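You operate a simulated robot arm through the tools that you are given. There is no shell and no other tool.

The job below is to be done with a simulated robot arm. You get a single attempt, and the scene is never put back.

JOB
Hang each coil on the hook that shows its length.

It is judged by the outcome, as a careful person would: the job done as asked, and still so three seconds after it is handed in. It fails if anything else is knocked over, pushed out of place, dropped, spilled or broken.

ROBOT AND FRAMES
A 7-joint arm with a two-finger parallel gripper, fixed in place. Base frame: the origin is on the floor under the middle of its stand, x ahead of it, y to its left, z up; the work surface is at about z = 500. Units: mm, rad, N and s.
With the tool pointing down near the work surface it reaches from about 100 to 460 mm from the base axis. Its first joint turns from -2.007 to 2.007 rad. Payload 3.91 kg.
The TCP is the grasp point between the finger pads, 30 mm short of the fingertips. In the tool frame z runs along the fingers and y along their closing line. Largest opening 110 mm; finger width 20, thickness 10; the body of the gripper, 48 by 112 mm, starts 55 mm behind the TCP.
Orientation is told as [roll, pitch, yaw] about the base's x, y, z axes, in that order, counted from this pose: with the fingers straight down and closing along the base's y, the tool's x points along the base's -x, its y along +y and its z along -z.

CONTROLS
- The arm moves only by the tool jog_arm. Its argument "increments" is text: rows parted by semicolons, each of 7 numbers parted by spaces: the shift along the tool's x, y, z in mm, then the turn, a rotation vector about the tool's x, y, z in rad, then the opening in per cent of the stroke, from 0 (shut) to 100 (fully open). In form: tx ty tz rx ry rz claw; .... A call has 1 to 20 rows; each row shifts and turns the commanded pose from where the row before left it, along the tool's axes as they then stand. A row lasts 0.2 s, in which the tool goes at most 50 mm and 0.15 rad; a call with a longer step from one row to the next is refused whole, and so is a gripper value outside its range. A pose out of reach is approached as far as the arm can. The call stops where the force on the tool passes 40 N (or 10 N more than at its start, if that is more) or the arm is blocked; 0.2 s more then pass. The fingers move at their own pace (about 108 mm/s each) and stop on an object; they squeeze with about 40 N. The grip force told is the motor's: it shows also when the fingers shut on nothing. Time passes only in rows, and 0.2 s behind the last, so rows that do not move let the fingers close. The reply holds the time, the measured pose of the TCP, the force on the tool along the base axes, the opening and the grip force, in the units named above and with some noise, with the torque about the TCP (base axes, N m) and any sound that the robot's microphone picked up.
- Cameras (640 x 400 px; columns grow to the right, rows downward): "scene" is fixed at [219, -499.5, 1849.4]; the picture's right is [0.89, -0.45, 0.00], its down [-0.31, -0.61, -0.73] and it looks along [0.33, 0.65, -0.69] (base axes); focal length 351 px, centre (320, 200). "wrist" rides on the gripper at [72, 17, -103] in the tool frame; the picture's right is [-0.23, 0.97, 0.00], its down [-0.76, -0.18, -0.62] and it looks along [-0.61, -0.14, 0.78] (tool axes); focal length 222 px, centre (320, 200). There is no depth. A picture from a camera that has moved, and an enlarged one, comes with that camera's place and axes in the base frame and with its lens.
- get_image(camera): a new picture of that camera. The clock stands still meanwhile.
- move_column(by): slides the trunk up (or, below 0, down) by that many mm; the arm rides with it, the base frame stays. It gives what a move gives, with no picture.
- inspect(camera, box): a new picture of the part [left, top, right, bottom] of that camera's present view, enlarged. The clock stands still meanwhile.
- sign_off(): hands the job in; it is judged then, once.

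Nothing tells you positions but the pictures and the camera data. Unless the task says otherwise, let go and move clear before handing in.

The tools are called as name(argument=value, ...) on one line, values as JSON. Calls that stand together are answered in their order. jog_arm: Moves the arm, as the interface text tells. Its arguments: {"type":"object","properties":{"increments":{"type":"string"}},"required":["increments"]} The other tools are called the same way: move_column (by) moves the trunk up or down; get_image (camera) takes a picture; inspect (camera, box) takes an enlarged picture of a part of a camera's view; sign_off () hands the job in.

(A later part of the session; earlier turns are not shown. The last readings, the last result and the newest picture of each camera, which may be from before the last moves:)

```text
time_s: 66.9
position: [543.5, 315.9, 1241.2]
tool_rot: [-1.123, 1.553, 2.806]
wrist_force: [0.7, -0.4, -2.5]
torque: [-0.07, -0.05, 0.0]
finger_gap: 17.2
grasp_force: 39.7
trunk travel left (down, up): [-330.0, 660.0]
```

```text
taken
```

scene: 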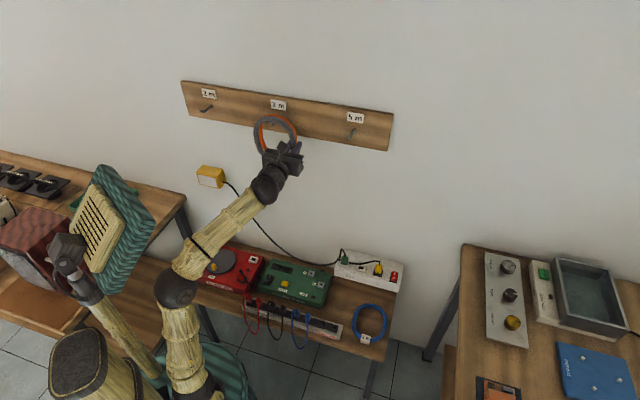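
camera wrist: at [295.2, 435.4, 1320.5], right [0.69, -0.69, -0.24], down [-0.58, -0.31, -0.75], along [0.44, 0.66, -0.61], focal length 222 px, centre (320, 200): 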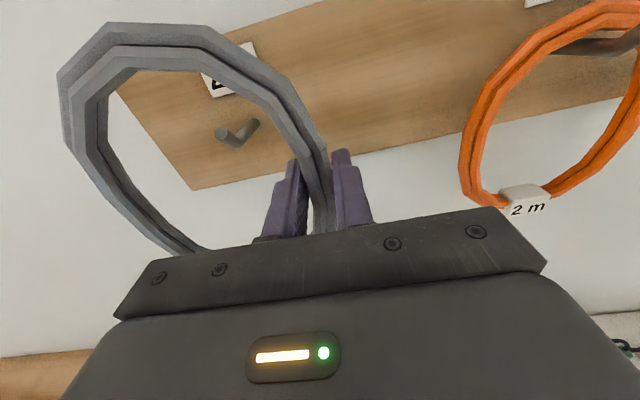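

jog_arm(increments="0 36 0 0 0 0 0; 0 36 0 0 0 0 0; 0 36 0 0 0 0 0; 0 0 0 0 0 0 0")

move_column(by=100)

jog_arm(increments="-34 0 0 0 0 0 0; -33 0 0 0 0 0 0; -33 0 0 0 0 0 0; 0 0 0 0 0 0 0")

get_image(camera="scene")

```text
time_s: 67.9
position: [618.5, 238.8, 1240.2]
tool_rot: [-1.136, 1.553, 2.792]
wrist_force: [-0.5, 0.5, -1.5]
torque: [-0.05, -0.08, 0.02]
finger_gap: 17.4
grasp_force: 40.3
trunk travel left (down, up): [-330.0, 660.0]
```

```text
time_s: 69.2
position: [618.8, 239.6, 1339.9]
tool_rot: [-1.112, 1.551, 2.816]
wrist_force: [-0.5, 0.1, -1.7]
torque: [-0.05, -0.08, 0.01]
finger_gap: 17.0
grasp_force: 39.8
trunk travel left (down, up): [-430.0, 560.0]
```

```text
time_s: 70.2
position: [617.4, 239.0, 1238.4]
tool_rot: [-1.101, 1.549, 2.824]
wrist_force: [-0.3, 0.6, -1.4]
torque: [-0.06, -0.07, 0.03]
finger_gap: 17.1
grasp_force: 39.9
trunk travel left (down, up): [-430.0, 560.0]
```

```text
taken
```

scene: 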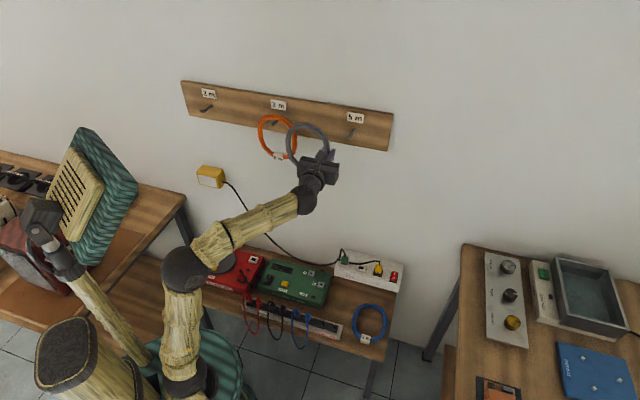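

jog_arm(increments="0 36 0 0 0 0 0; 0 36 0 0 0 0 0; 0 0 0 0 0 0 0")

move_column(by=100)

jog_arm(increments="-32 0 0 0 0 0 0; -31 0 0 0 0 0 0; -31 0 0 0 0 0 0; 0 0 0 0 0 0 0")

get_image(camera="scene")

get_image(camera="wrist")

```text
time_s: 71.0
position: [666.7, 188.2, 1240.4]
tool_rot: [-1.141, 1.552, 2.786]
wrist_force: [-0.1, 0.4, -0.9]
torque: [-0.1, -0.03, -0.02]
finger_gap: 16.9
grasp_force: 39.7
trunk travel left (down, up): [-430.0, 560.0]
```

```text
time_s: 72.3
position: [667.4, 189.2, 1338.8]
tool_rot: [-1.112, 1.552, 2.816]
wrist_force: [0.3, 0.7, -0.5]
torque: [-0.07, -0.05, 0.0]
finger_gap: 17.4
grasp_force: 39.7
trunk travel left (down, up): [-530.0, 460.0]
```

```text
time_s: 73.3
position: [665.1, 189.5, 1244.3]
tool_rot: [-1.121, 1.551, 2.806]
wrist_force: [0.4, 1.2, -1.7]
torque: [-0.13, -0.05, 0.01]
finger_gap: 17.0
grasp_force: 39.8
trunk travel left (down, up): [-530.0, 460.0]
```

```text
taken
```

scene: 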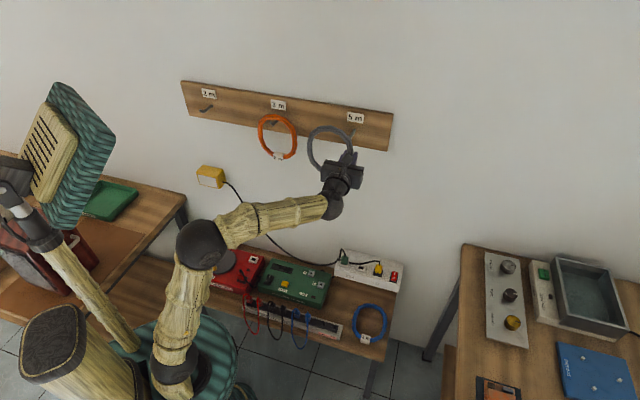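

```text
taken
camera wrist: at [606.8, 103.7, 1318.2], right [0.68, -0.69, -0.24], down [-0.58, -0.31, -0.75], along [0.44, 0.66, -0.61], focal length 222 px, centre (320, 200)
```

wrist: 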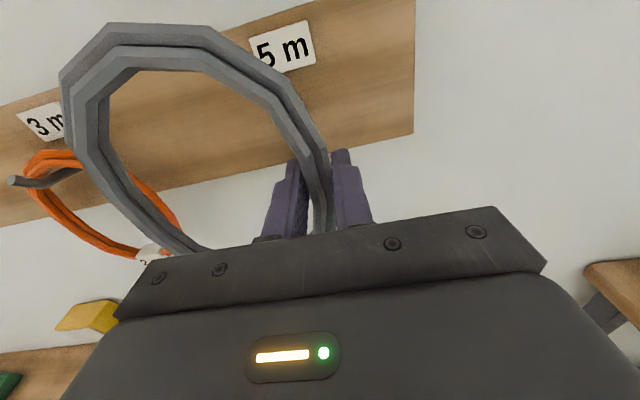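

jog_arm(increments="0 22 0 0 0 0 0; 0 22 0 0 0 0 0; 0 0 0 0 0 0 0; 0 0 0 0 0 0 0")

get_image(camera="wrist")

inspect(camera="wrist", box=[40, 0, 360, 260])

inspect(camera="scene", box=[270, 80, 430, 190])

```text
time_s: 74.3
position: [696.8, 159.5, 1244.6]
tool_rot: [-1.115, 1.553, 2.814]
wrist_force: [0.1, 0.0, -2.0]
torque: [-0.1, -0.08, -0.01]
finger_gap: 17.1
grasp_force: 39.7
trunk travel left (down, up): [-530.0, 460.0]
```

```text
taken
camera wrist: at [638.6, 73.5, 1319.4], right [0.69, -0.69, -0.24], down [-0.58, -0.31, -0.75], along [0.44, 0.66, -0.61], focal length 222 px, centre (320, 200)
```

wrist: 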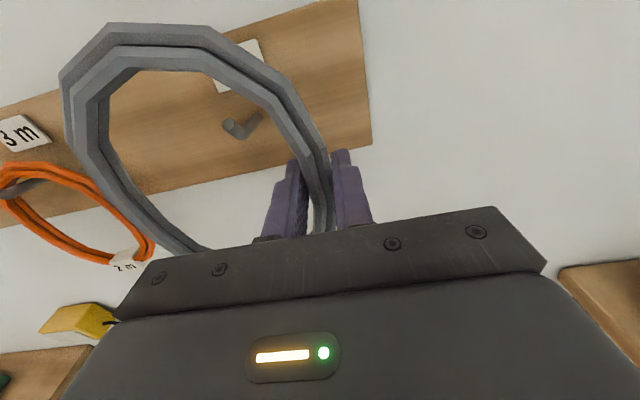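

```text
1.54 times, centred on (200, 130) of wrist
camera zoom: at [638.6, 73.5, 1319.4], right [0.69, -0.69, -0.24], down [-0.58, -0.31, -0.75], along [0.44, 0.66, -0.61], focal length 342 px, centre (505, 308)
```

zoom: 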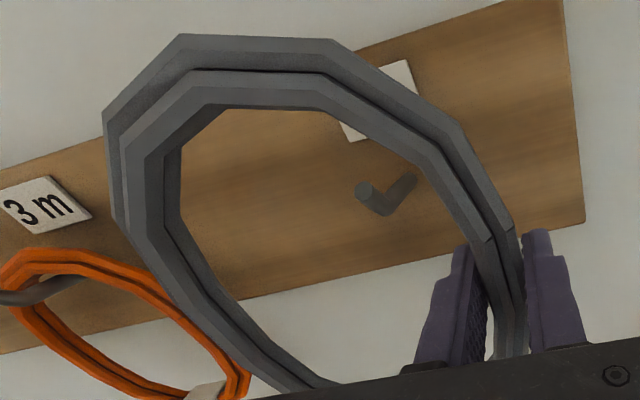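

```text
3.64 times, centred on (350, 135) of scene
camera zoom: at [219.0, -499.5, 1849.4], right [0.89, -0.45, 0.0], down [-0.31, -0.61, -0.73], along [0.33, 0.65, -0.69], focal length 1277 px, centre (211, 436)
```

zoom: 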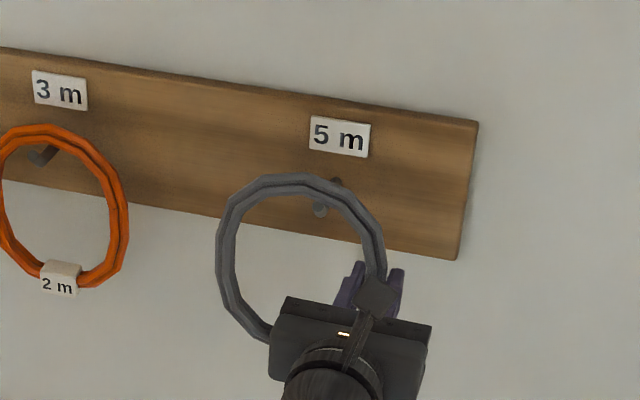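

The coil is lined up with the 5 m hook, which is at E≈320.5 with my hand at 380. I'll move in over the peg.

jog_arm(increments="0 0 17 0 0 0 0; 0 0 17 0 0 0 0; 0 0 17 0 0 0 0; 0 0 17 0 0 0 0; 0 0 16 0 0 0 0; 0 0 0 0 0 0 0")

get_image(camera="wrist")

inspect(camera="scene", box=[270, 80, 430, 190])

```text
time_s: 75.7
position: [756.8, 218.8, 1243.1]
tool_rot: [-1.111, 1.552, 2.817]
wrist_force: [-0.4, -0.4, -1.5]
torque: [-0.07, -0.09, -0.01]
finger_gap: 17.3
grasp_force: 40.0
trunk travel left (down, up): [-530.0, 460.0]
```

```text
taken
camera wrist: at [698.4, 133.3, 1316.6], right [0.68, -0.69, -0.24], down [-0.58, -0.31, -0.75], along [0.44, 0.66, -0.61], focal length 222 px, centre (320, 200)
```

wrist: 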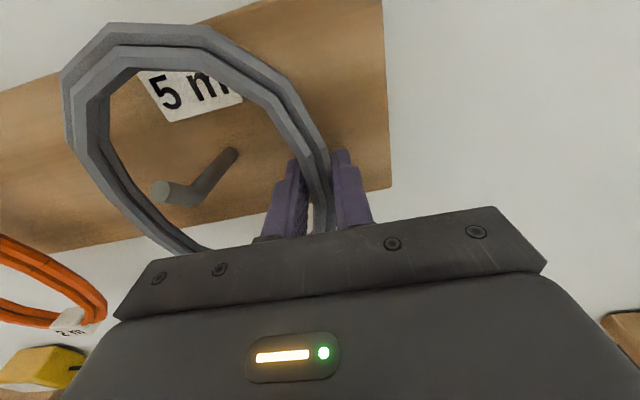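

```text
3.64 times, centred on (350, 135) of scene
camera zoom: at [219.0, -499.5, 1849.4], right [0.89, -0.45, 0.0], down [-0.31, -0.61, -0.73], along [0.33, 0.65, -0.69], focal length 1277 px, centre (211, 436)
```

zoom: 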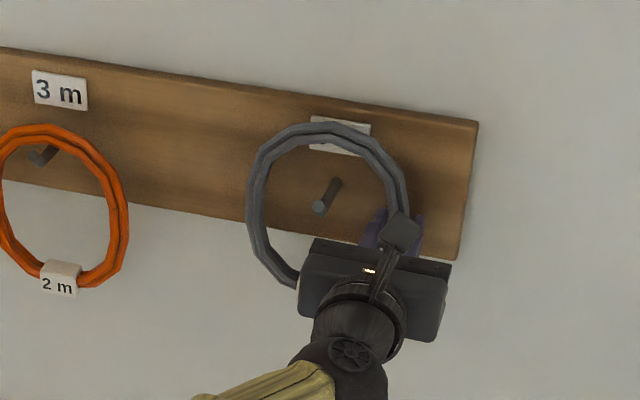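

This looks the same as when I lifted it off the other hook. Next, lower it onto the peg.

jog_arm(increments="-10 0 0 0 0 0 0; -10 0 0 0 0 0 0; -10 0 0 0 0 0 0; -8 0 0 0 0 0 0; -4 0 0 0 0 0 0; 0 0 0 0 0 0 0")

get_image(camera="wrist")

inspect(camera="scene", box=[270, 80, 430, 190])

```text
time_s: 77.1
position: [756.1, 217.9, 1201.2]
tool_rot: [-1.116, 1.552, 2.81]
wrist_force: [-0.1, 0.7, -2.2]
torque: [-0.09, -0.06, 0.0]
finger_gap: 17.1
grasp_force: 39.3
trunk travel left (down, up): [-530.0, 460.0]
```

```text
taken
camera wrist: at [697.3, 132.4, 1275.7], right [0.68, -0.69, -0.24], down [-0.58, -0.31, -0.75], along [0.44, 0.66, -0.61], focal length 222 px, centre (320, 200)
```

wrist: 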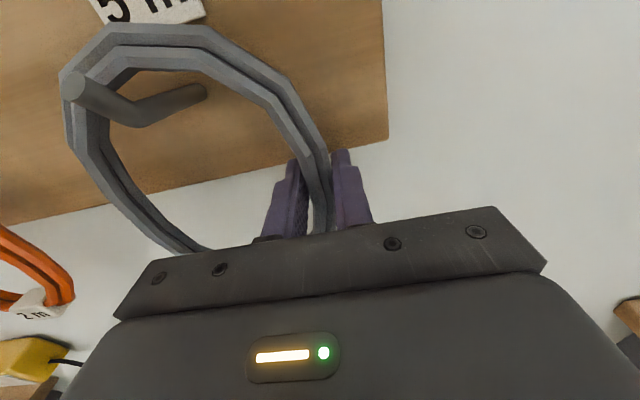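

```text
3.64 times, centred on (350, 135) of scene
camera zoom: at [219.0, -499.5, 1849.4], right [0.89, -0.45, 0.0], down [-0.31, -0.61, -0.73], along [0.33, 0.65, -0.69], focal length 1277 px, centre (211, 436)
```

zoom: 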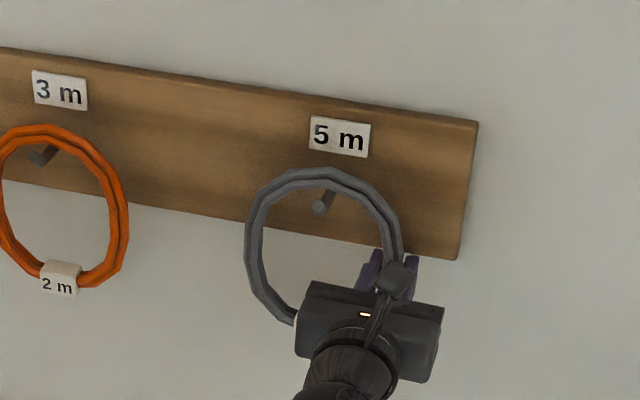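

No contact yet, so I'll go down a few more millimetres.

jog_arm(increments="-2 0 0 0 0 0 0; -2 0 0 0 0 0 0; -2 0 0 0 0 0 0; 0 0 0 0 0 0 0")

```text
time_s: 78.1
position: [756.6, 216.8, 1196.1]
tool_rot: [-1.132, 1.554, 2.796]
wrist_force: [-0.1, 0.0, -0.1]
torque: [-0.01, -0.03, 0.01]
finger_gap: 17.3
grasp_force: 40.6
trunk travel left (down, up): [-530.0, 460.0]
```

jog_arm(increments="-1.5 0 0 0 0 0 0; 0 0 0 0 0 0 0; 0 0 0 0 0 0 25; 0 0 0 0 0 0 55; 0 0 0 0 0 0 55; 0 0 0 0 0 0 55; 0 0 0 0 0 0 55")

get_image(camera="wrist")

inspect(camera="scene", box=[270, 80, 430, 190])

```text
time_s: 79.7
position: [755.0, 218.6, 1194.5]
tool_rot: [-1.124, 1.555, 2.804]
wrist_force: [0.7, 0.4, -0.3]
torque: [0.02, -0.01, -0.02]
finger_gap: 60.4
grasp_force: 0.1
trunk travel left (down, up): [-530.0, 460.0]
```

```text
taken
camera wrist: at [696.9, 132.8, 1269.1], right [0.69, -0.69, -0.24], down [-0.58, -0.31, -0.75], along [0.44, 0.66, -0.61], focal length 222 px, centre (320, 200)
```

wrist: 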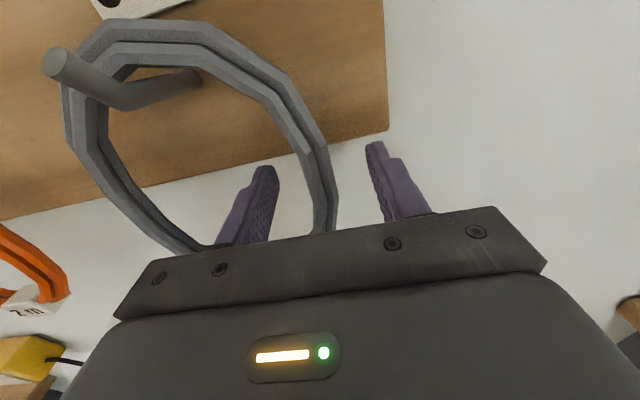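

```text
3.64 times, centred on (350, 135) of scene
camera zoom: at [219.0, -499.5, 1849.4], right [0.89, -0.45, 0.0], down [-0.31, -0.61, -0.73], along [0.33, 0.65, -0.69], focal length 1277 px, centre (211, 436)
```

zoom: 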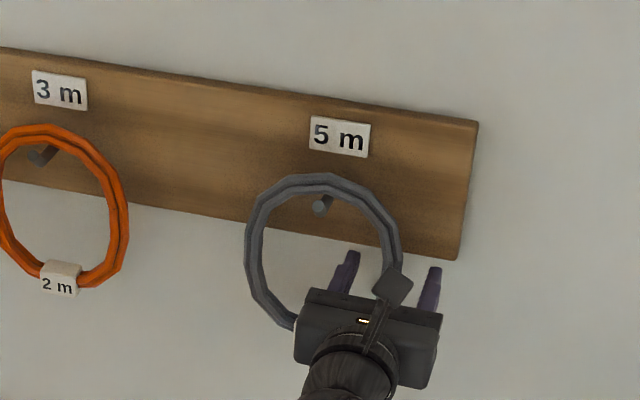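

The gray 5 m coil now hangs on the 5 m hook. I'll back straight out.

jog_arm(increments="0 0 -21 0 0 0 55; 0 0 -21 0 0 0 55; 0 0 -21 0 0 0 55; 0 0 -21 0 0 0 55; 0 0 0 0 0 0 55")

inspect(camera="scene", box=[230, 80, 430, 220])

get_image(camera="wrist")

```text
time_s: 80.9
position: [696.2, 157.8, 1195.4]
tool_rot: [-1.127, 1.554, 2.802]
wrist_force: [-0.1, -0.1, 0.0]
torque: [-0.03, -0.01, -0.01]
finger_gap: 60.6
grasp_force: 0.0
trunk travel left (down, up): [-530.0, 460.0]
```

```text
2.86 times, centred on (330, 150) of scene
camera zoom: at [219.0, -499.5, 1849.4], right [0.89, -0.45, 0.0], down [-0.31, -0.61, -0.73], along [0.33, 0.65, -0.69], focal length 1003 px, centre (291, 343)
```

zoom: 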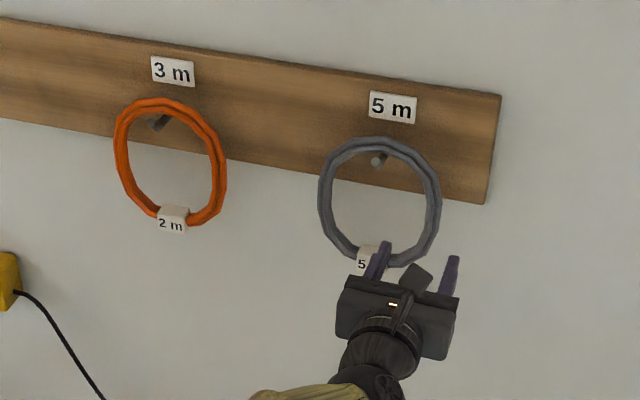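

```text
taken
camera wrist: at [638.0, 72.0, 1269.8], right [0.69, -0.69, -0.24], down [-0.58, -0.31, -0.75], along [0.44, 0.66, -0.61], focal length 222 px, centre (320, 200)
```

wrist: 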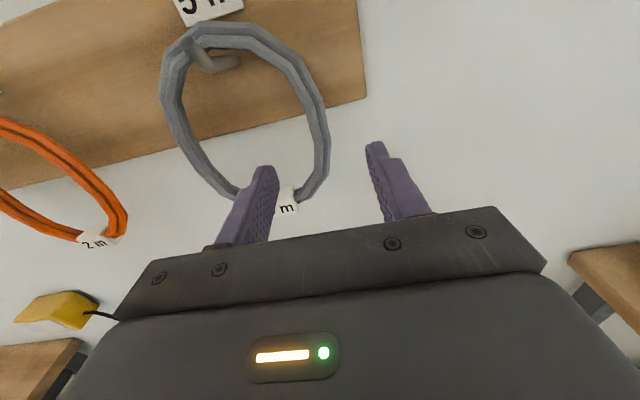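

Both coils hang properly. Now I'll go left to the orange coil's right side, lowering the trunk on the way for the arm posture.

jog_arm(increments="0 -36 0 0 0 0 55; 0 -36 0 0 0 0 55; 0 -36 0 0 0 0 55; 0 0 0 0 0 0 55")

move_column(by=-100)

jog_arm(increments="34 0 0 0 0 0 55; 34 0 0 0 0 0 55; 34 0 0 0 0 0 55; 0 0 0 0 0 0 55")

move_column(by=-100)

jog_arm(increments="34 0 0 0 0 0 55; 34 0 0 0 0 0 55; 33 0 0 0 0 0 55; 0 0 0 0 0 0 55")

get_image(camera="scene")

```text
time_s: 81.9
position: [620.5, 234.6, 1197.1]
tool_rot: [-1.101, 1.554, 2.825]
wrist_force: [0.3, 0.8, -0.4]
torque: [0.01, -0.01, -0.01]
finger_gap: 60.6
grasp_force: 0.0
trunk travel left (down, up): [-530.0, 460.0]
```

```text
time_s: 83.3
position: [621.2, 233.9, 1096.2]
tool_rot: [-1.128, 1.552, 2.8]
wrist_force: [0.2, 0.4, 0.1]
torque: [-0.03, 0.0, 0.0]
finger_gap: 60.3
grasp_force: 0.0
trunk travel left (down, up): [-430.0, 560.0]
```

```text
time_s: 84.3
position: [622.7, 233.5, 1197.9]
tool_rot: [-1.132, 1.554, 2.795]
wrist_force: [0.1, -0.1, -0.1]
torque: [-0.02, -0.03, 0.02]
finger_gap: 60.5
grasp_force: 0.0
trunk travel left (down, up): [-430.0, 560.0]
```

```text
time_s: 85.6
position: [622.5, 234.0, 1098.1]
tool_rot: [-1.13, 1.553, 2.797]
wrist_force: [0.4, 0.2, 0.8]
torque: [0.0, 0.01, 0.02]
finger_gap: 60.5
grasp_force: 0.1
trunk travel left (down, up): [-330.0, 660.0]
```

```text
time_s: 86.6
position: [625.3, 233.1, 1201.0]
tool_rot: [-1.127, 1.551, 2.8]
wrist_force: [0.0, 0.5, 0.5]
torque: [-0.02, -0.01, -0.04]
finger_gap: 60.5
grasp_force: 0.0
trunk travel left (down, up): [-330.0, 660.0]
```

```text
taken
```

scene: 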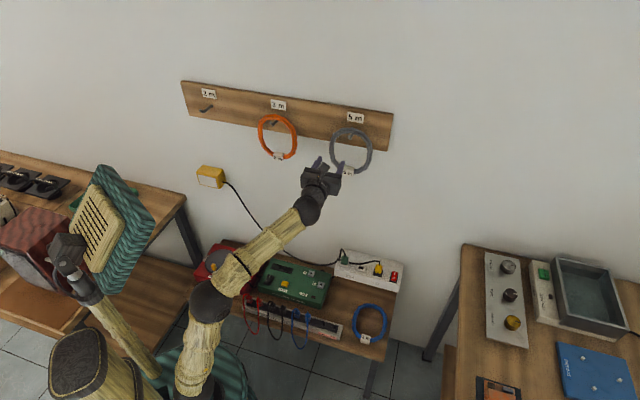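

jog_arm(increments="0 -36 0 0 0 0 55; 0 -36 0 0 0 0 55; 0 -36 0 0 0 0 55; -2 -36 0 0 0 0 55; 0 0 0 0 0 0 55; 0 0 0 0 0 0 55")

get_image(camera="wrist")

inspect(camera="wrist", box=[130, 20, 430, 220])

```text
time_s: 88.0
position: [522.6, 336.4, 1199.0]
tool_rot: [-1.13, 1.554, 2.798]
wrist_force: [-0.6, -0.9, -0.1]
torque: [0.03, -0.01, 0.04]
finger_gap: 60.2
grasp_force: 0.1
trunk travel left (down, up): [-330.0, 660.0]
```

```text
taken
camera wrist: at [464.5, 249.8, 1272.8], right [0.69, -0.69, -0.24], down [-0.58, -0.31, -0.75], along [0.44, 0.66, -0.61], focal length 222 px, centre (320, 200)
```

wrist: 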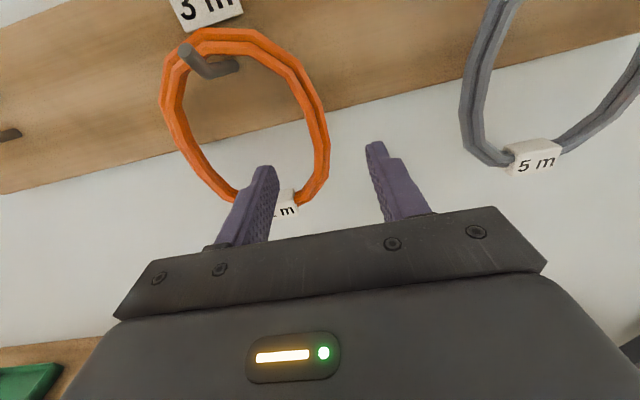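

```text
2.00 times, centred on (280, 120) of wrist
camera zoom: at [464.5, 249.8, 1272.8], right [0.69, -0.69, -0.24], down [-0.58, -0.31, -0.75], along [0.44, 0.66, -0.61], focal length 444 px, centre (400, 360)
```

zoom: 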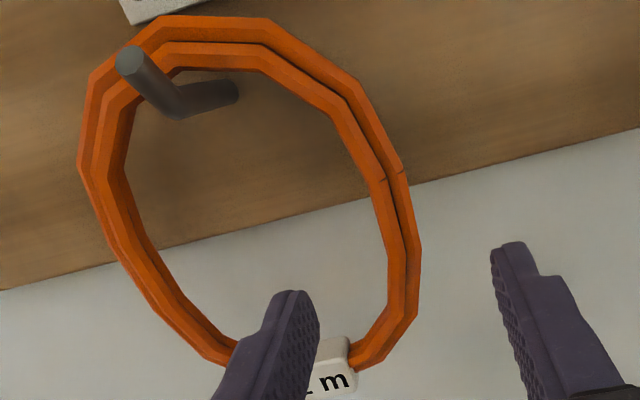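

jog_arm(increments="0 -1 21 0 0 0 55; 0 0 21 0 0 0 55; -1 0 21 0 0 0 55; -1 0 20 0 0 0 55; 0 0 0 0 0 0 55")

get_image(camera="wrist")

inspect(camera="scene", box=[200, 80, 360, 190])

```text
time_s: 89.2
position: [581.6, 393.5, 1197.0]
tool_rot: [-1.105, 1.553, 2.823]
wrist_force: [0.1, 0.2, 0.1]
torque: [0.03, -0.01, 0.0]
finger_gap: 60.3
grasp_force: 0.0
trunk travel left (down, up): [-330.0, 660.0]
```

```text
taken
camera wrist: at [522.2, 309.1, 1270.6], right [0.69, -0.69, -0.24], down [-0.58, -0.31, -0.75], along [0.44, 0.66, -0.61], focal length 222 px, centre (320, 200)
```

wrist: 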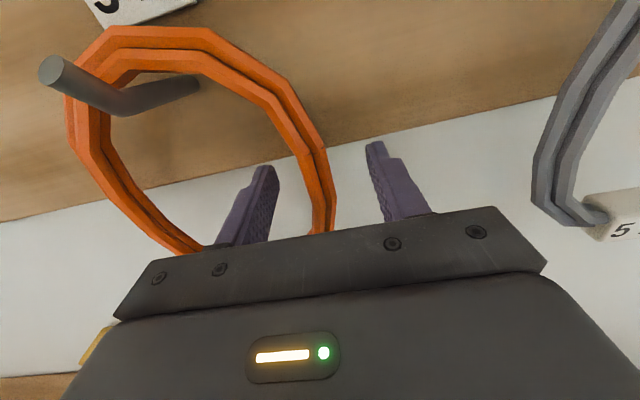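

```text
3.64 times, centred on (280, 135) of scene
camera zoom: at [219.0, -499.5, 1849.4], right [0.89, -0.45, 0.0], down [-0.31, -0.61, -0.73], along [0.33, 0.65, -0.69], focal length 1277 px, centre (466, 436)
```

zoom: 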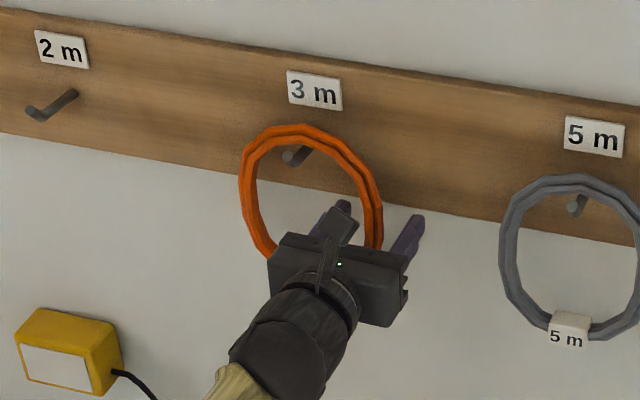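

Well centred. I'll close and lift.

jog_arm(increments="0 0 0 0 0 0 0; 0 0 0 0 0 0 0; 0 0 0 0 0 0 0; 0 0 0 0 0 0 0; 10 0 0 0 0 0 0; 10 0 0 0 0 0 0; 10 0 0 0 0 0 0; 10 0 0 0 0 0 0; 9 0 0 0 0 0 0; 0 0 0 0 0 0 0")

get_image(camera="wrist")

inspect(camera="scene", box=[200, 80, 360, 190])

```text
time_s: 91.4
position: [580.1, 394.2, 1246.0]
tool_rot: [-1.117, 1.551, 2.811]
wrist_force: [0.7, -0.1, -1.2]
torque: [-0.07, -0.04, -0.02]
finger_gap: 16.9
grasp_force: 39.9
trunk travel left (down, up): [-330.0, 660.0]
```

```text
taken
camera wrist: at [522.3, 308.4, 1319.9], right [0.69, -0.69, -0.24], down [-0.58, -0.31, -0.75], along [0.44, 0.66, -0.61], focal length 222 px, centre (320, 200)
```

wrist: 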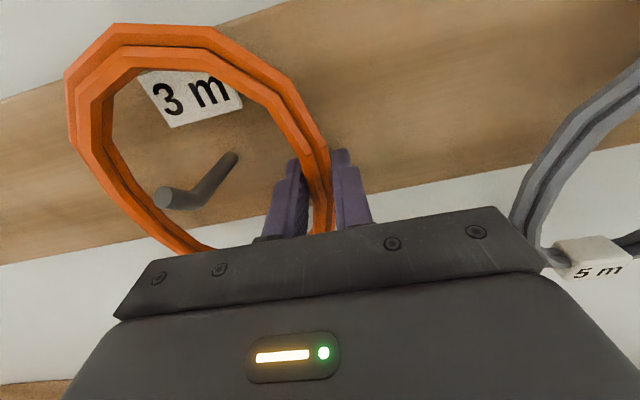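

```text
3.64 times, centred on (280, 135) of scene
camera zoom: at [219.0, -499.5, 1849.4], right [0.89, -0.45, 0.0], down [-0.31, -0.61, -0.73], along [0.33, 0.65, -0.69], focal length 1277 px, centre (466, 436)
```

zoom: 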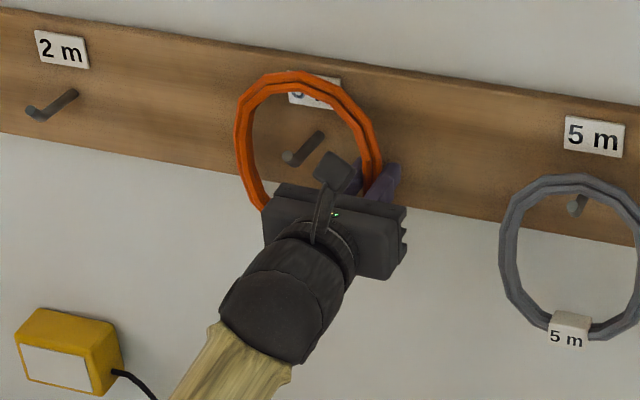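

Lifted. I'll pull back clear of the hook tip and carry it left to the 2 m hook in checked stages.

jog_arm(increments="0 0 -17 0 0 0 0; 0 0 -17 0 0 0 0; 0 0 -17 0 0 0 0; 0 0 -17 0 0 0 0; 0 0 0 0 0 0 0")

jog_arm(increments="0 -30 0 0 0 0 0; 0 -30 0 0 0 0 0; 0 -30 0 0 0 0 0; 0 0 0 0 0 0 0")

get_image(camera="scene")

```text
time_s: 92.6
position: [530.5, 345.9, 1245.8]
tool_rot: [-1.106, 1.551, 2.819]
wrist_force: [0.8, -0.4, -1.0]
torque: [-0.04, -0.05, -0.03]
finger_gap: 16.8
grasp_force: 39.6
trunk travel left (down, up): [-330.0, 660.0]
```

```text
time_s: 93.6
position: [467.6, 411.4, 1247.7]
tool_rot: [-1.123, 1.552, 2.803]
wrist_force: [0.3, -0.3, -0.9]
torque: [-0.03, -0.05, -0.01]
finger_gap: 16.9
grasp_force: 40.0
trunk travel left (down, up): [-330.0, 660.0]
```

```text
taken
```

scene: 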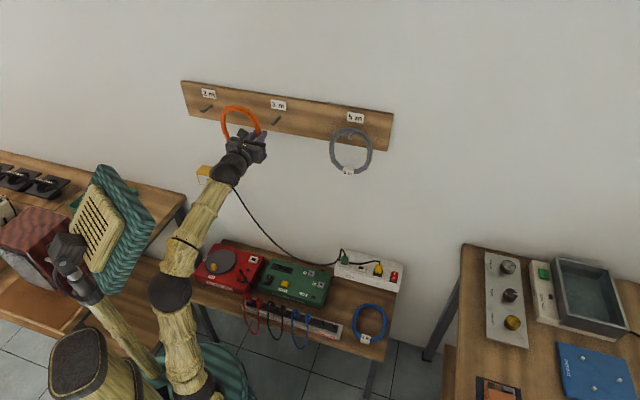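

jog_arm(increments="0 -27 0 0 0 0 0; 0 -27 0 0 0 0 0; 0 0 0 0 0 0 0")

jog_arm(increments="0 -20 0 0 0 0 0; 0 -20 0 0 0 0 0; 0 0 0 0 0 0 0")

get_image(camera="scene")

```text
time_s: 94.4
position: [429.6, 451.3, 1248.6]
tool_rot: [-1.109, 1.554, 2.818]
wrist_force: [0.2, 0.4, -0.8]
torque: [-0.09, -0.02, -0.03]
finger_gap: 17.0
grasp_force: 40.3
trunk travel left (down, up): [-330.0, 660.0]
```

```text
time_s: 95.2
position: [401.9, 477.3, 1249.5]
tool_rot: [-1.128, 1.551, 2.796]
wrist_force: [0.3, 0.4, -1.0]
torque: [-0.05, -0.02, -0.01]
finger_gap: 16.9
grasp_force: 40.0
trunk travel left (down, up): [-330.0, 660.0]
```

```text
taken
```

scene: 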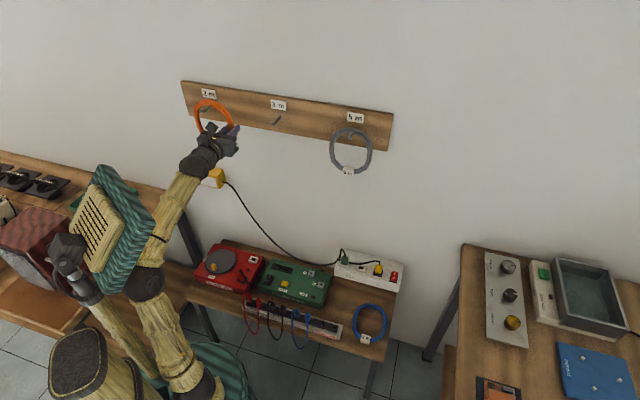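

jog_arm(increments="0 -22 0 0 0 0 0; 0 -22 0 0 0 0 0; 0 0 0 0 0 0 0")

jog_arm(increments="0 -21 0 0 0 0 0; 0 0 0 0 0 0 0")

get_image(camera="wrist")

inspect(camera="wrist", box=[40, 0, 360, 260])

inspect(camera="scene", box=[140, 70, 300, 180])

```text
time_s: 96.0
position: [370.5, 509.7, 1251.1]
tool_rot: [-1.127, 1.553, 2.802]
wrist_force: [0.0, 1.1, -1.0]
torque: [0.0, -0.02, -0.01]
finger_gap: 17.1
grasp_force: 39.9
trunk travel left (down, up): [-330.0, 660.0]
```

```text
time_s: 96.6
position: [355.0, 523.5, 1250.9]
tool_rot: [-1.095, 1.553, 2.834]
wrist_force: [-0.2, -0.3, -1.1]
torque: [-0.08, -0.05, -0.01]
finger_gap: 16.7
grasp_force: 40.6
trunk travel left (down, up): [-330.0, 660.0]
```

```text
taken
camera wrist: at [296.6, 438.6, 1324.2], right [0.69, -0.69, -0.24], down [-0.58, -0.31, -0.75], along [0.44, 0.66, -0.61], focal length 222 px, centre (320, 200)
```

wrist: 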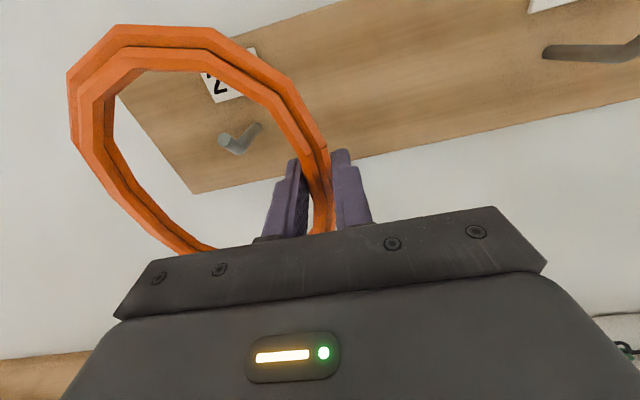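

```text
1.54 times, centred on (200, 130) of wrist
camera zoom: at [296.6, 438.6, 1324.2], right [0.69, -0.69, -0.24], down [-0.58, -0.31, -0.75], along [0.44, 0.66, -0.61], focal length 342 px, centre (505, 308)
```

zoom: 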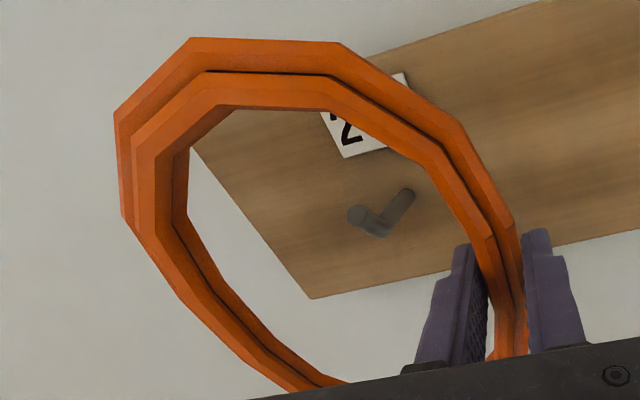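

```text
3.64 times, centred on (220, 125) of scene
camera zoom: at [219.0, -499.5, 1849.4], right [0.89, -0.45, 0.0], down [-0.31, -0.61, -0.73], along [0.33, 0.65, -0.69], focal length 1277 px, centre (684, 473)
```

zoom: 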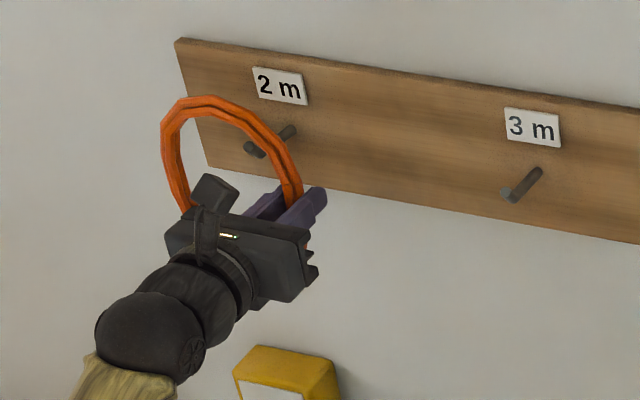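

The coil is in line with the 2 m hook, within 1 mm. I'll raise the trunk 20 mm and lower the hand to stay within reach, then move in over the peg.

move_column(by=20)

jog_arm(increments="-13 0 0 0 0 0 0; -13 0 0 0 0 0 0; 0 0 0 0 0 0 0")

jog_arm(increments="0 0 15 0 0 0 0; 0 0 15 0 0 0 0; 0 0 0 0 0 0 0")

get_image(camera="wrist")

```text
time_s: 97.3
position: [356.0, 522.9, 1269.3]
tool_rot: [-1.107, 1.552, 2.82]
wrist_force: [0.6, 0.0, -1.1]
torque: [-0.03, -0.04, 0.01]
finger_gap: 16.9
grasp_force: 39.9
trunk travel left (down, up): [-350.0, 640.0]
```

```text
time_s: 98.1
position: [355.0, 526.2, 1243.9]
tool_rot: [-1.079, 1.554, 2.849]
wrist_force: [-0.6, 1.1, -1.4]
torque: [-0.07, -0.07, -0.01]
finger_gap: 17.1
grasp_force: 39.8
out of reach, approached as far as the arm can: row 1
trunk travel left (down, up): [-350.0, 640.0]
```

```text
time_s: 98.9
position: [376.0, 545.6, 1245.0]
tool_rot: [-1.142, 1.554, 2.787]
wrist_force: [-0.8, 0.0, -1.3]
torque: [-0.07, -0.03, -0.01]
finger_gap: 16.6
grasp_force: 39.8
trunk travel left (down, up): [-350.0, 640.0]
```

```text
taken
camera wrist: at [318.5, 460.3, 1317.8], right [0.69, -0.69, -0.24], down [-0.58, -0.31, -0.75], along [0.44, 0.66, -0.61], focal length 222 px, centre (320, 200)
```

wrist: 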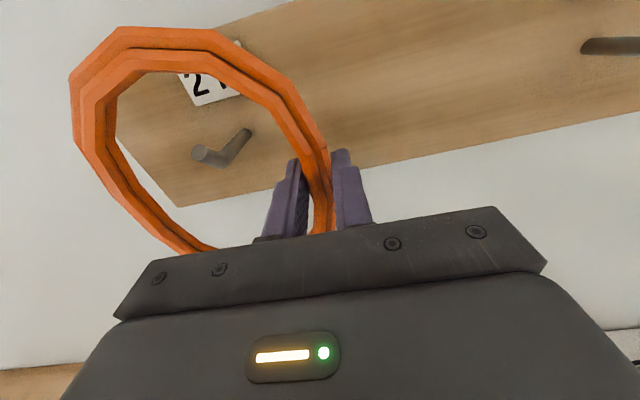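

jog_arm(increments="0 1 13 0 0 0 0; 0 0 12 0 0 0 0; 0 0 12 0 0 0 0; 0 0 0 0 0 0 0")

get_image(camera="wrist")

inspect(camera="scene", box=[140, 70, 300, 180])

```text
time_s: 99.9
position: [403.1, 570.9, 1243.0]
tool_rot: [-1.116, 1.552, 2.812]
wrist_force: [-0.2, -0.1, -1.1]
torque: [-0.08, -0.06, 0.0]
finger_gap: 16.9
grasp_force: 40.3
trunk travel left (down, up): [-350.0, 640.0]
```

```text
taken
camera wrist: at [345.0, 485.3, 1317.4], right [0.69, -0.69, -0.24], down [-0.58, -0.31, -0.75], along [0.44, 0.66, -0.61], focal length 222 px, centre (320, 200)
```

wrist: 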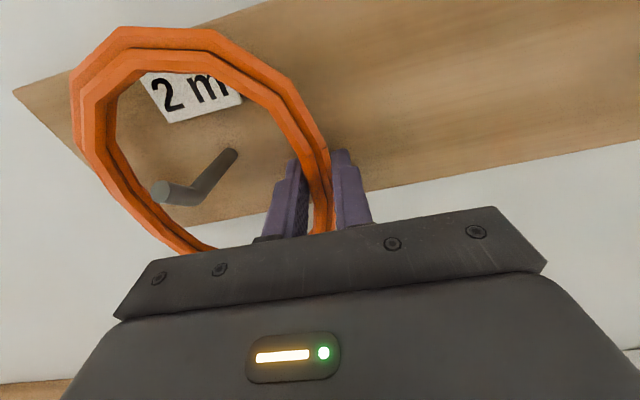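

```text
3.64 times, centred on (220, 125) of scene
camera zoom: at [219.0, -499.5, 1849.4], right [0.89, -0.45, 0.0], down [-0.31, -0.61, -0.73], along [0.33, 0.65, -0.69], focal length 1277 px, centre (684, 473)
```

zoom: 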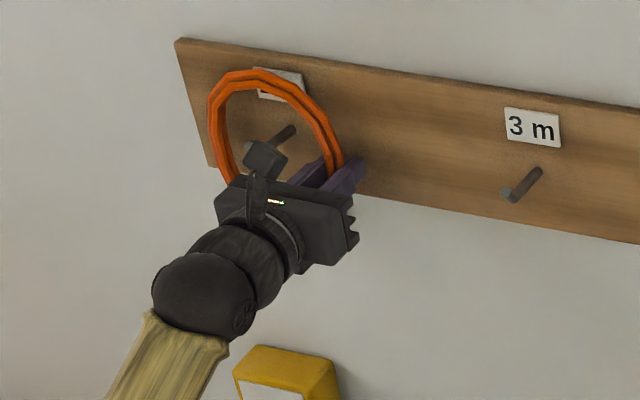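

Position matches the earlier lift view. I'll lower it onto the 2 m peg.

jog_arm(increments="-10 0 0 0 0 0 0; -10 0 0 0 0 0 0; -10 0 0 0 0 0 0; -8 0 0 0 0 0 0; -4 0 0 0 0 0 0; -2 0 0 0 0 0 0; 0 0 0 0 0 0 0")

```text
time_s: 101.5
position: [402.3, 571.6, 1199.1]
tool_rot: [-1.102, 1.553, 2.824]
wrist_force: [0.5, -0.9, -1.2]
torque: [-0.05, -0.01, -0.05]
finger_gap: 16.7
grasp_force: 40.0
trunk travel left (down, up): [-350.0, 640.0]
```

jog_arm(increments="-1.5 0 0 0 0 0 0; -1.5 0 0 0 0 0 0; 0 0 0 0 0 0 0")

get_image(camera="wrist")

```text
time_s: 102.3
position: [400.8, 571.5, 1198.3]
tool_rot: [-1.2, 1.551, 2.729]
wrist_force: [-0.2, 2.1, 3.9]
torque: [0.0, 0.11, -0.07]
finger_gap: 17.1
grasp_force: 39.8
trunk travel left (down, up): [-350.0, 640.0]
```

```text
taken
camera wrist: at [343.0, 485.5, 1270.8], right [0.69, -0.69, -0.24], down [-0.58, -0.31, -0.75], along [0.44, 0.66, -0.61], focal length 222 px, centre (320, 200)
```

wrist: 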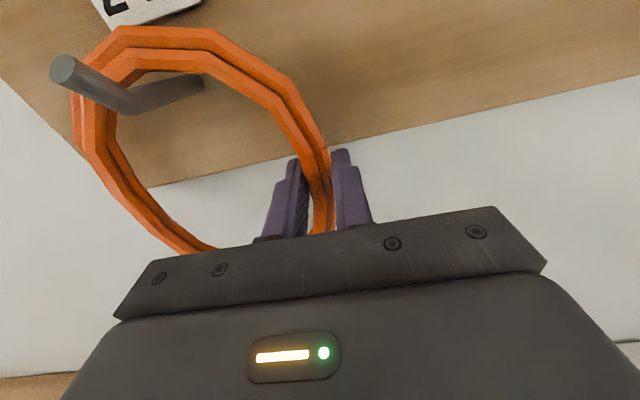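

The coil is resting on the peg, with the force up about 5 N. Releasing now.

jog_arm(increments="0 0 0 0 0 0 25; 0 0 0 0 0 0 55; 0 0 0 0 0 0 55; 0 0 0 0 0 0 55; 0 0 0 0 0 0 55")

get_image(camera="wrist")

inspect(camera="scene", box=[140, 70, 300, 180])

```text
time_s: 103.5
position: [400.9, 571.7, 1197.0]
tool_rot: [-1.122, 1.554, 2.805]
wrist_force: [0.4, -0.2, 0.8]
torque: [-0.01, -0.03, -0.01]
finger_gap: 60.5
grasp_force: 0.1
trunk travel left (down, up): [-350.0, 640.0]
```

```text
taken
camera wrist: at [343.2, 485.9, 1270.3], right [0.69, -0.69, -0.24], down [-0.58, -0.31, -0.75], along [0.44, 0.66, -0.61], focal length 222 px, centre (320, 200)
```

wrist: 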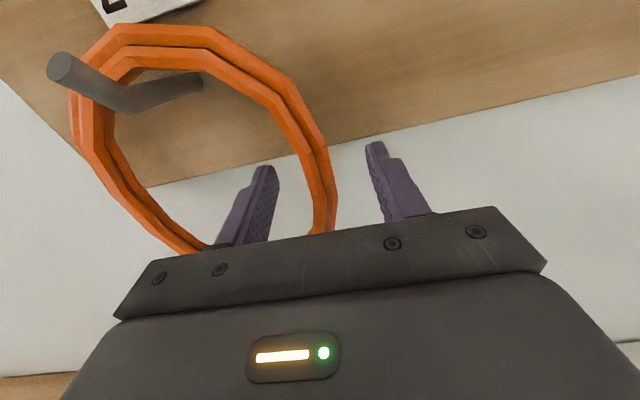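

```text
3.64 times, centred on (220, 125) of scene
camera zoom: at [219.0, -499.5, 1849.4], right [0.89, -0.45, 0.0], down [-0.31, -0.61, -0.73], along [0.33, 0.65, -0.69], focal length 1277 px, centre (684, 473)
```

zoom: 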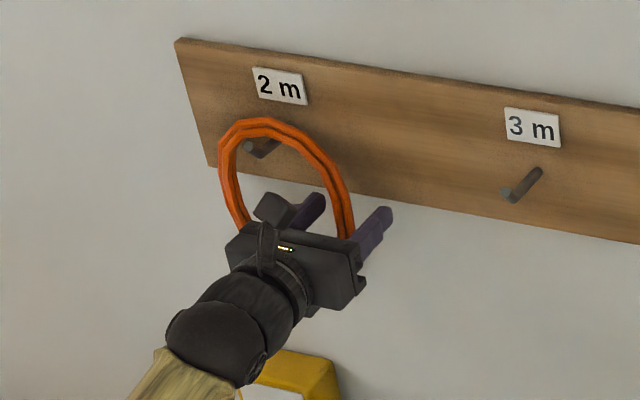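

The orange 2 m coil hangs on the 2 m hook. I'll back out carefully.

jog_arm(increments="0 0 -12 0 0 0 55; 0 0 -12 0 0 0 55; 0 0 -12 0 0 0 55; 0 0 -12 0 0 0 55; 0 0 0 0 0 0 55")

get_image(camera="wrist")

get_image(camera="scene")

```text
time_s: 104.7
position: [376.8, 543.0, 1199.5]
tool_rot: [-1.113, 1.551, 2.812]
wrist_force: [0.7, 0.2, -1.2]
torque: [0.01, 0.01, -0.01]
finger_gap: 60.4
grasp_force: 0.0
out of reach, approached as far as the arm can: row 4
trunk travel left (down, up): [-350.0, 640.0]
```

```text
taken
camera wrist: at [318.6, 457.0, 1272.9], right [0.69, -0.69, -0.24], down [-0.58, -0.31, -0.75], along [0.44, 0.66, -0.61], focal length 222 px, centre (320, 200)
```

wrist: 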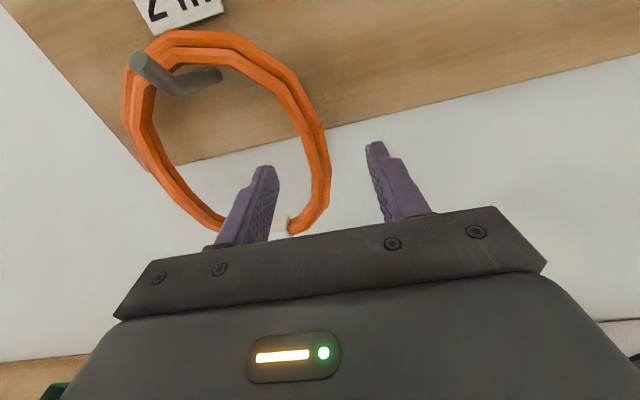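

```text
taken
```

scene: 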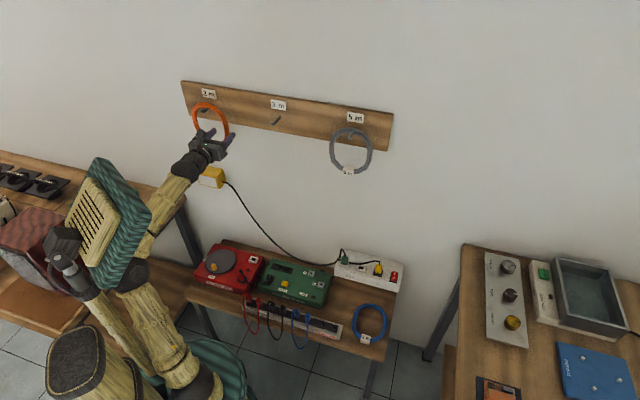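

jog_arm(increments="0 10 -2 0 0 0 55; 0 12 -4 0 0 0 55; 0 20 -6 0 0 0 55; 0 30 -8 0 0 0 55; 0 30 -8 0 0 0 55; 0 0 0 0 0 0 55")

get_image(camera="scene")

inspect(camera="scene", box=[140, 70, 300, 180])

```text
time_s: 106.1
position: [431.4, 450.4, 1197.0]
tool_rot: [-1.11, 1.552, 2.818]
wrist_force: [-0.7, 0.1, 0.0]
torque: [-0.01, 0.0, 0.01]
finger_gap: 60.4
grasp_force: 0.0
trunk travel left (down, up): [-350.0, 640.0]
```

```text
taken
```

scene: 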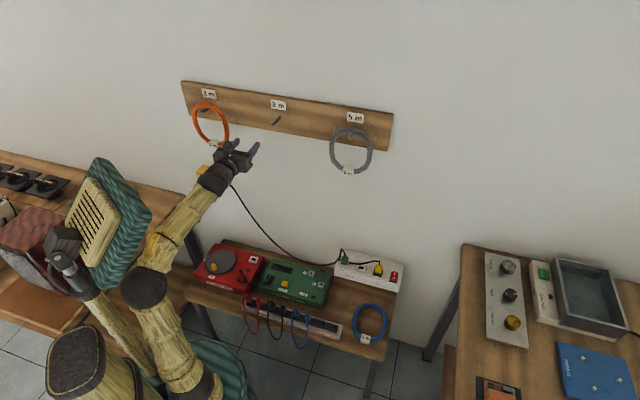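

```text
3.64 times, centred on (220, 125) of scene
camera zoom: at [219.0, -499.5, 1849.4], right [0.89, -0.45, 0.0], down [-0.31, -0.61, -0.73], along [0.33, 0.65, -0.69], focal length 1277 px, centre (684, 473)
```

zoom: 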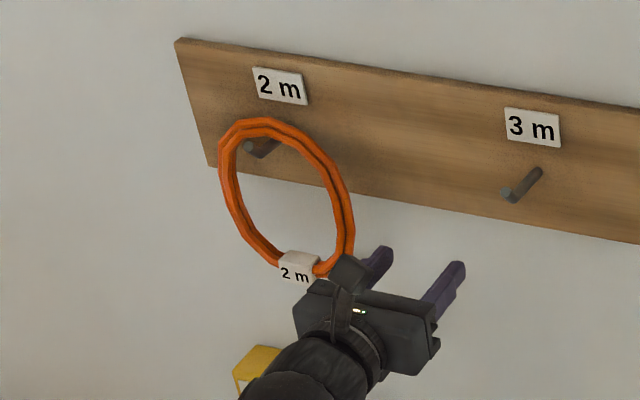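

The orange 2 m coil is in place and the gripper is clear. Next is the blue 3 m coil on the bench: I'll move right and down in free space, keeping off the hung coils.

jog_arm(increments="-10 34 -3 0 0 0 55; -10 34 -3 0 0 0 55; -10 34 -3 0 0 0 55; -10 34 -3 0 0 0 55; -10 34 -3 0 0 0 55; -10 34 -3 0 0 0 55; -10 34 0 0 0 0 55; -10 34 0 0 0 0 55; -10 34 0 0 0 0 55; 0 0 0 0 0 0 55")

get_image(camera="scene")

```text
time_s: 108.3
position: [620.8, 243.6, 1101.7]
tool_rot: [-1.166, 1.551, 2.761]
wrist_force: [0.3, -1.1, -0.2]
torque: [0.02, -0.02, 0.04]
finger_gap: 60.7
grasp_force: 0.1
out of reach, approached as far as the arm can: row 2, 3
trunk travel left (down, up): [-350.0, 640.0]
```

```text
taken
```

scene: 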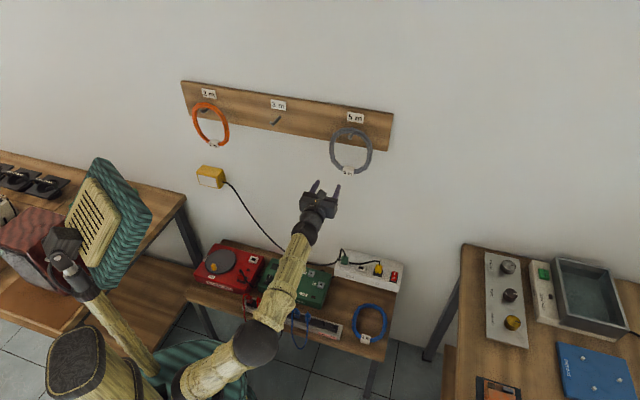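

Now I'll pitch the tool down about the wrist, checking partway.

jog_arm(increments="-31.5 0 -2.4 0 -0.15 0 55; -31.5 0 -2.4 0 -0.15 0 55; -31.5 0 -2.4 0 -0.15 0 55; -31.5 0 -2.4 0 -0.15 0 55; -31.5 0 -2.4 0 -0.15 0 55; 0 0 0 0 0 0 55")

get_image(camera="scene")

get_image(camera="wrist")

```text
time_s: 109.7
position: [576.7, 206.2, 960.5]
tool_rot: [-0.026, 0.812, -2.371]
wrist_force: [-0.5, -0.4, -0.5]
torque: [0.01, -0.01, -0.02]
finger_gap: 60.4
grasp_force: 0.1
trunk travel left (down, up): [-350.0, 640.0]
```

```text
taken
```

scene: 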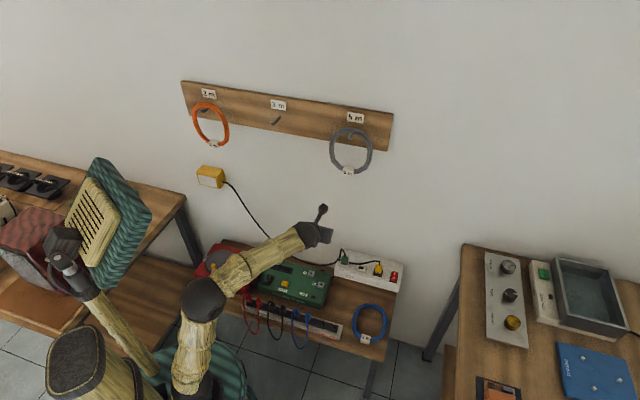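

```text
taken
camera wrist: at [574.3, 174.6, 1083.6], right [0.58, -0.8, -0.18], down [-0.82, -0.56, -0.12], along [-0.01, 0.22, -0.98], focal length 222 px, centre (320, 200)
```

wrist: 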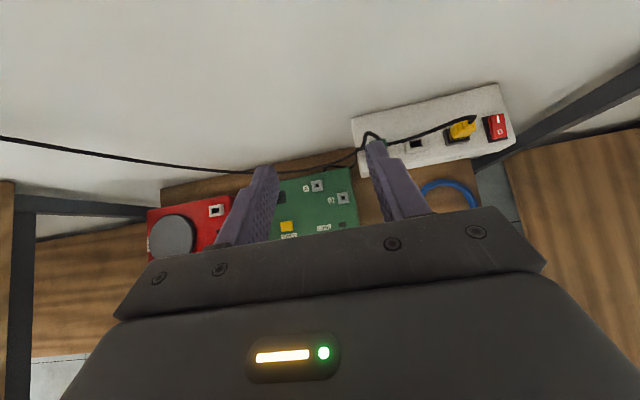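

jog_arm(increments="-31.5 0 -2.4 0 -0.15 0 55; -31.5 0 -2.4 0 -0.15 0 55; -31.5 0 -2.4 0 -0.15 0 55; -31.5 0 -2.4 0 -0.15 0 55; -31.5 0 -2.4 0 -0.15 0 55; -13 0 -0.5 0 -0.062 0 55; 0 0 0 0 0 0 55")

get_image(camera="scene")

get_image(camera="wrist")

```text
time_s: 111.3
position: [468.3, 98.6, 894.2]
tool_rot: [-0.015, 0.0, -2.356]
wrist_force: [-0.5, -0.6, 0.6]
torque: [-0.01, 0.01, 0.01]
finger_gap: 60.5
grasp_force: 0.0
trunk travel left (down, up): [-350.0, 640.0]
```

```text
taken
```

scene: 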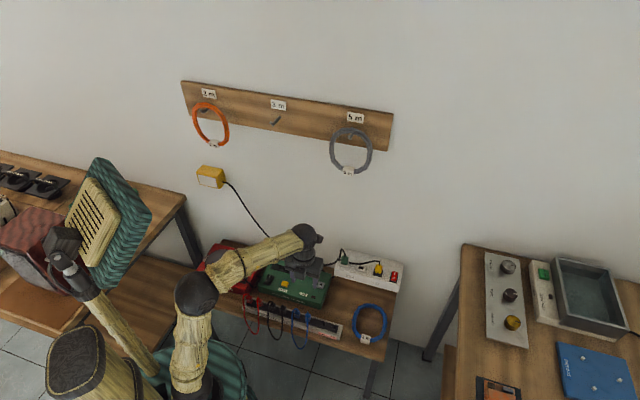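

```text
taken
camera wrist: at [534.1, 136.2, 997.8], right [0.53, -0.85, -0.02], down [-0.66, -0.42, 0.63], along [-0.54, -0.32, -0.78], focal length 222 px, centre (320, 200)
```

wrist: 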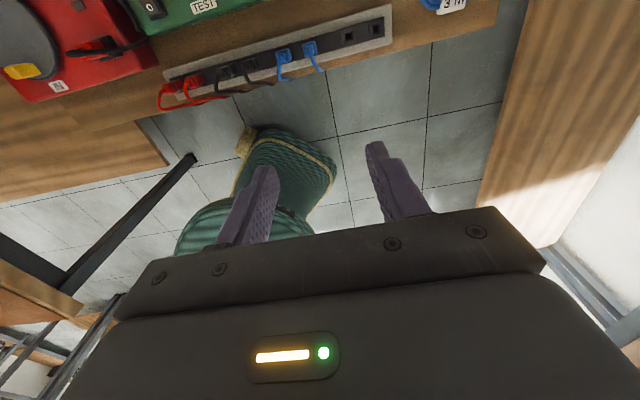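

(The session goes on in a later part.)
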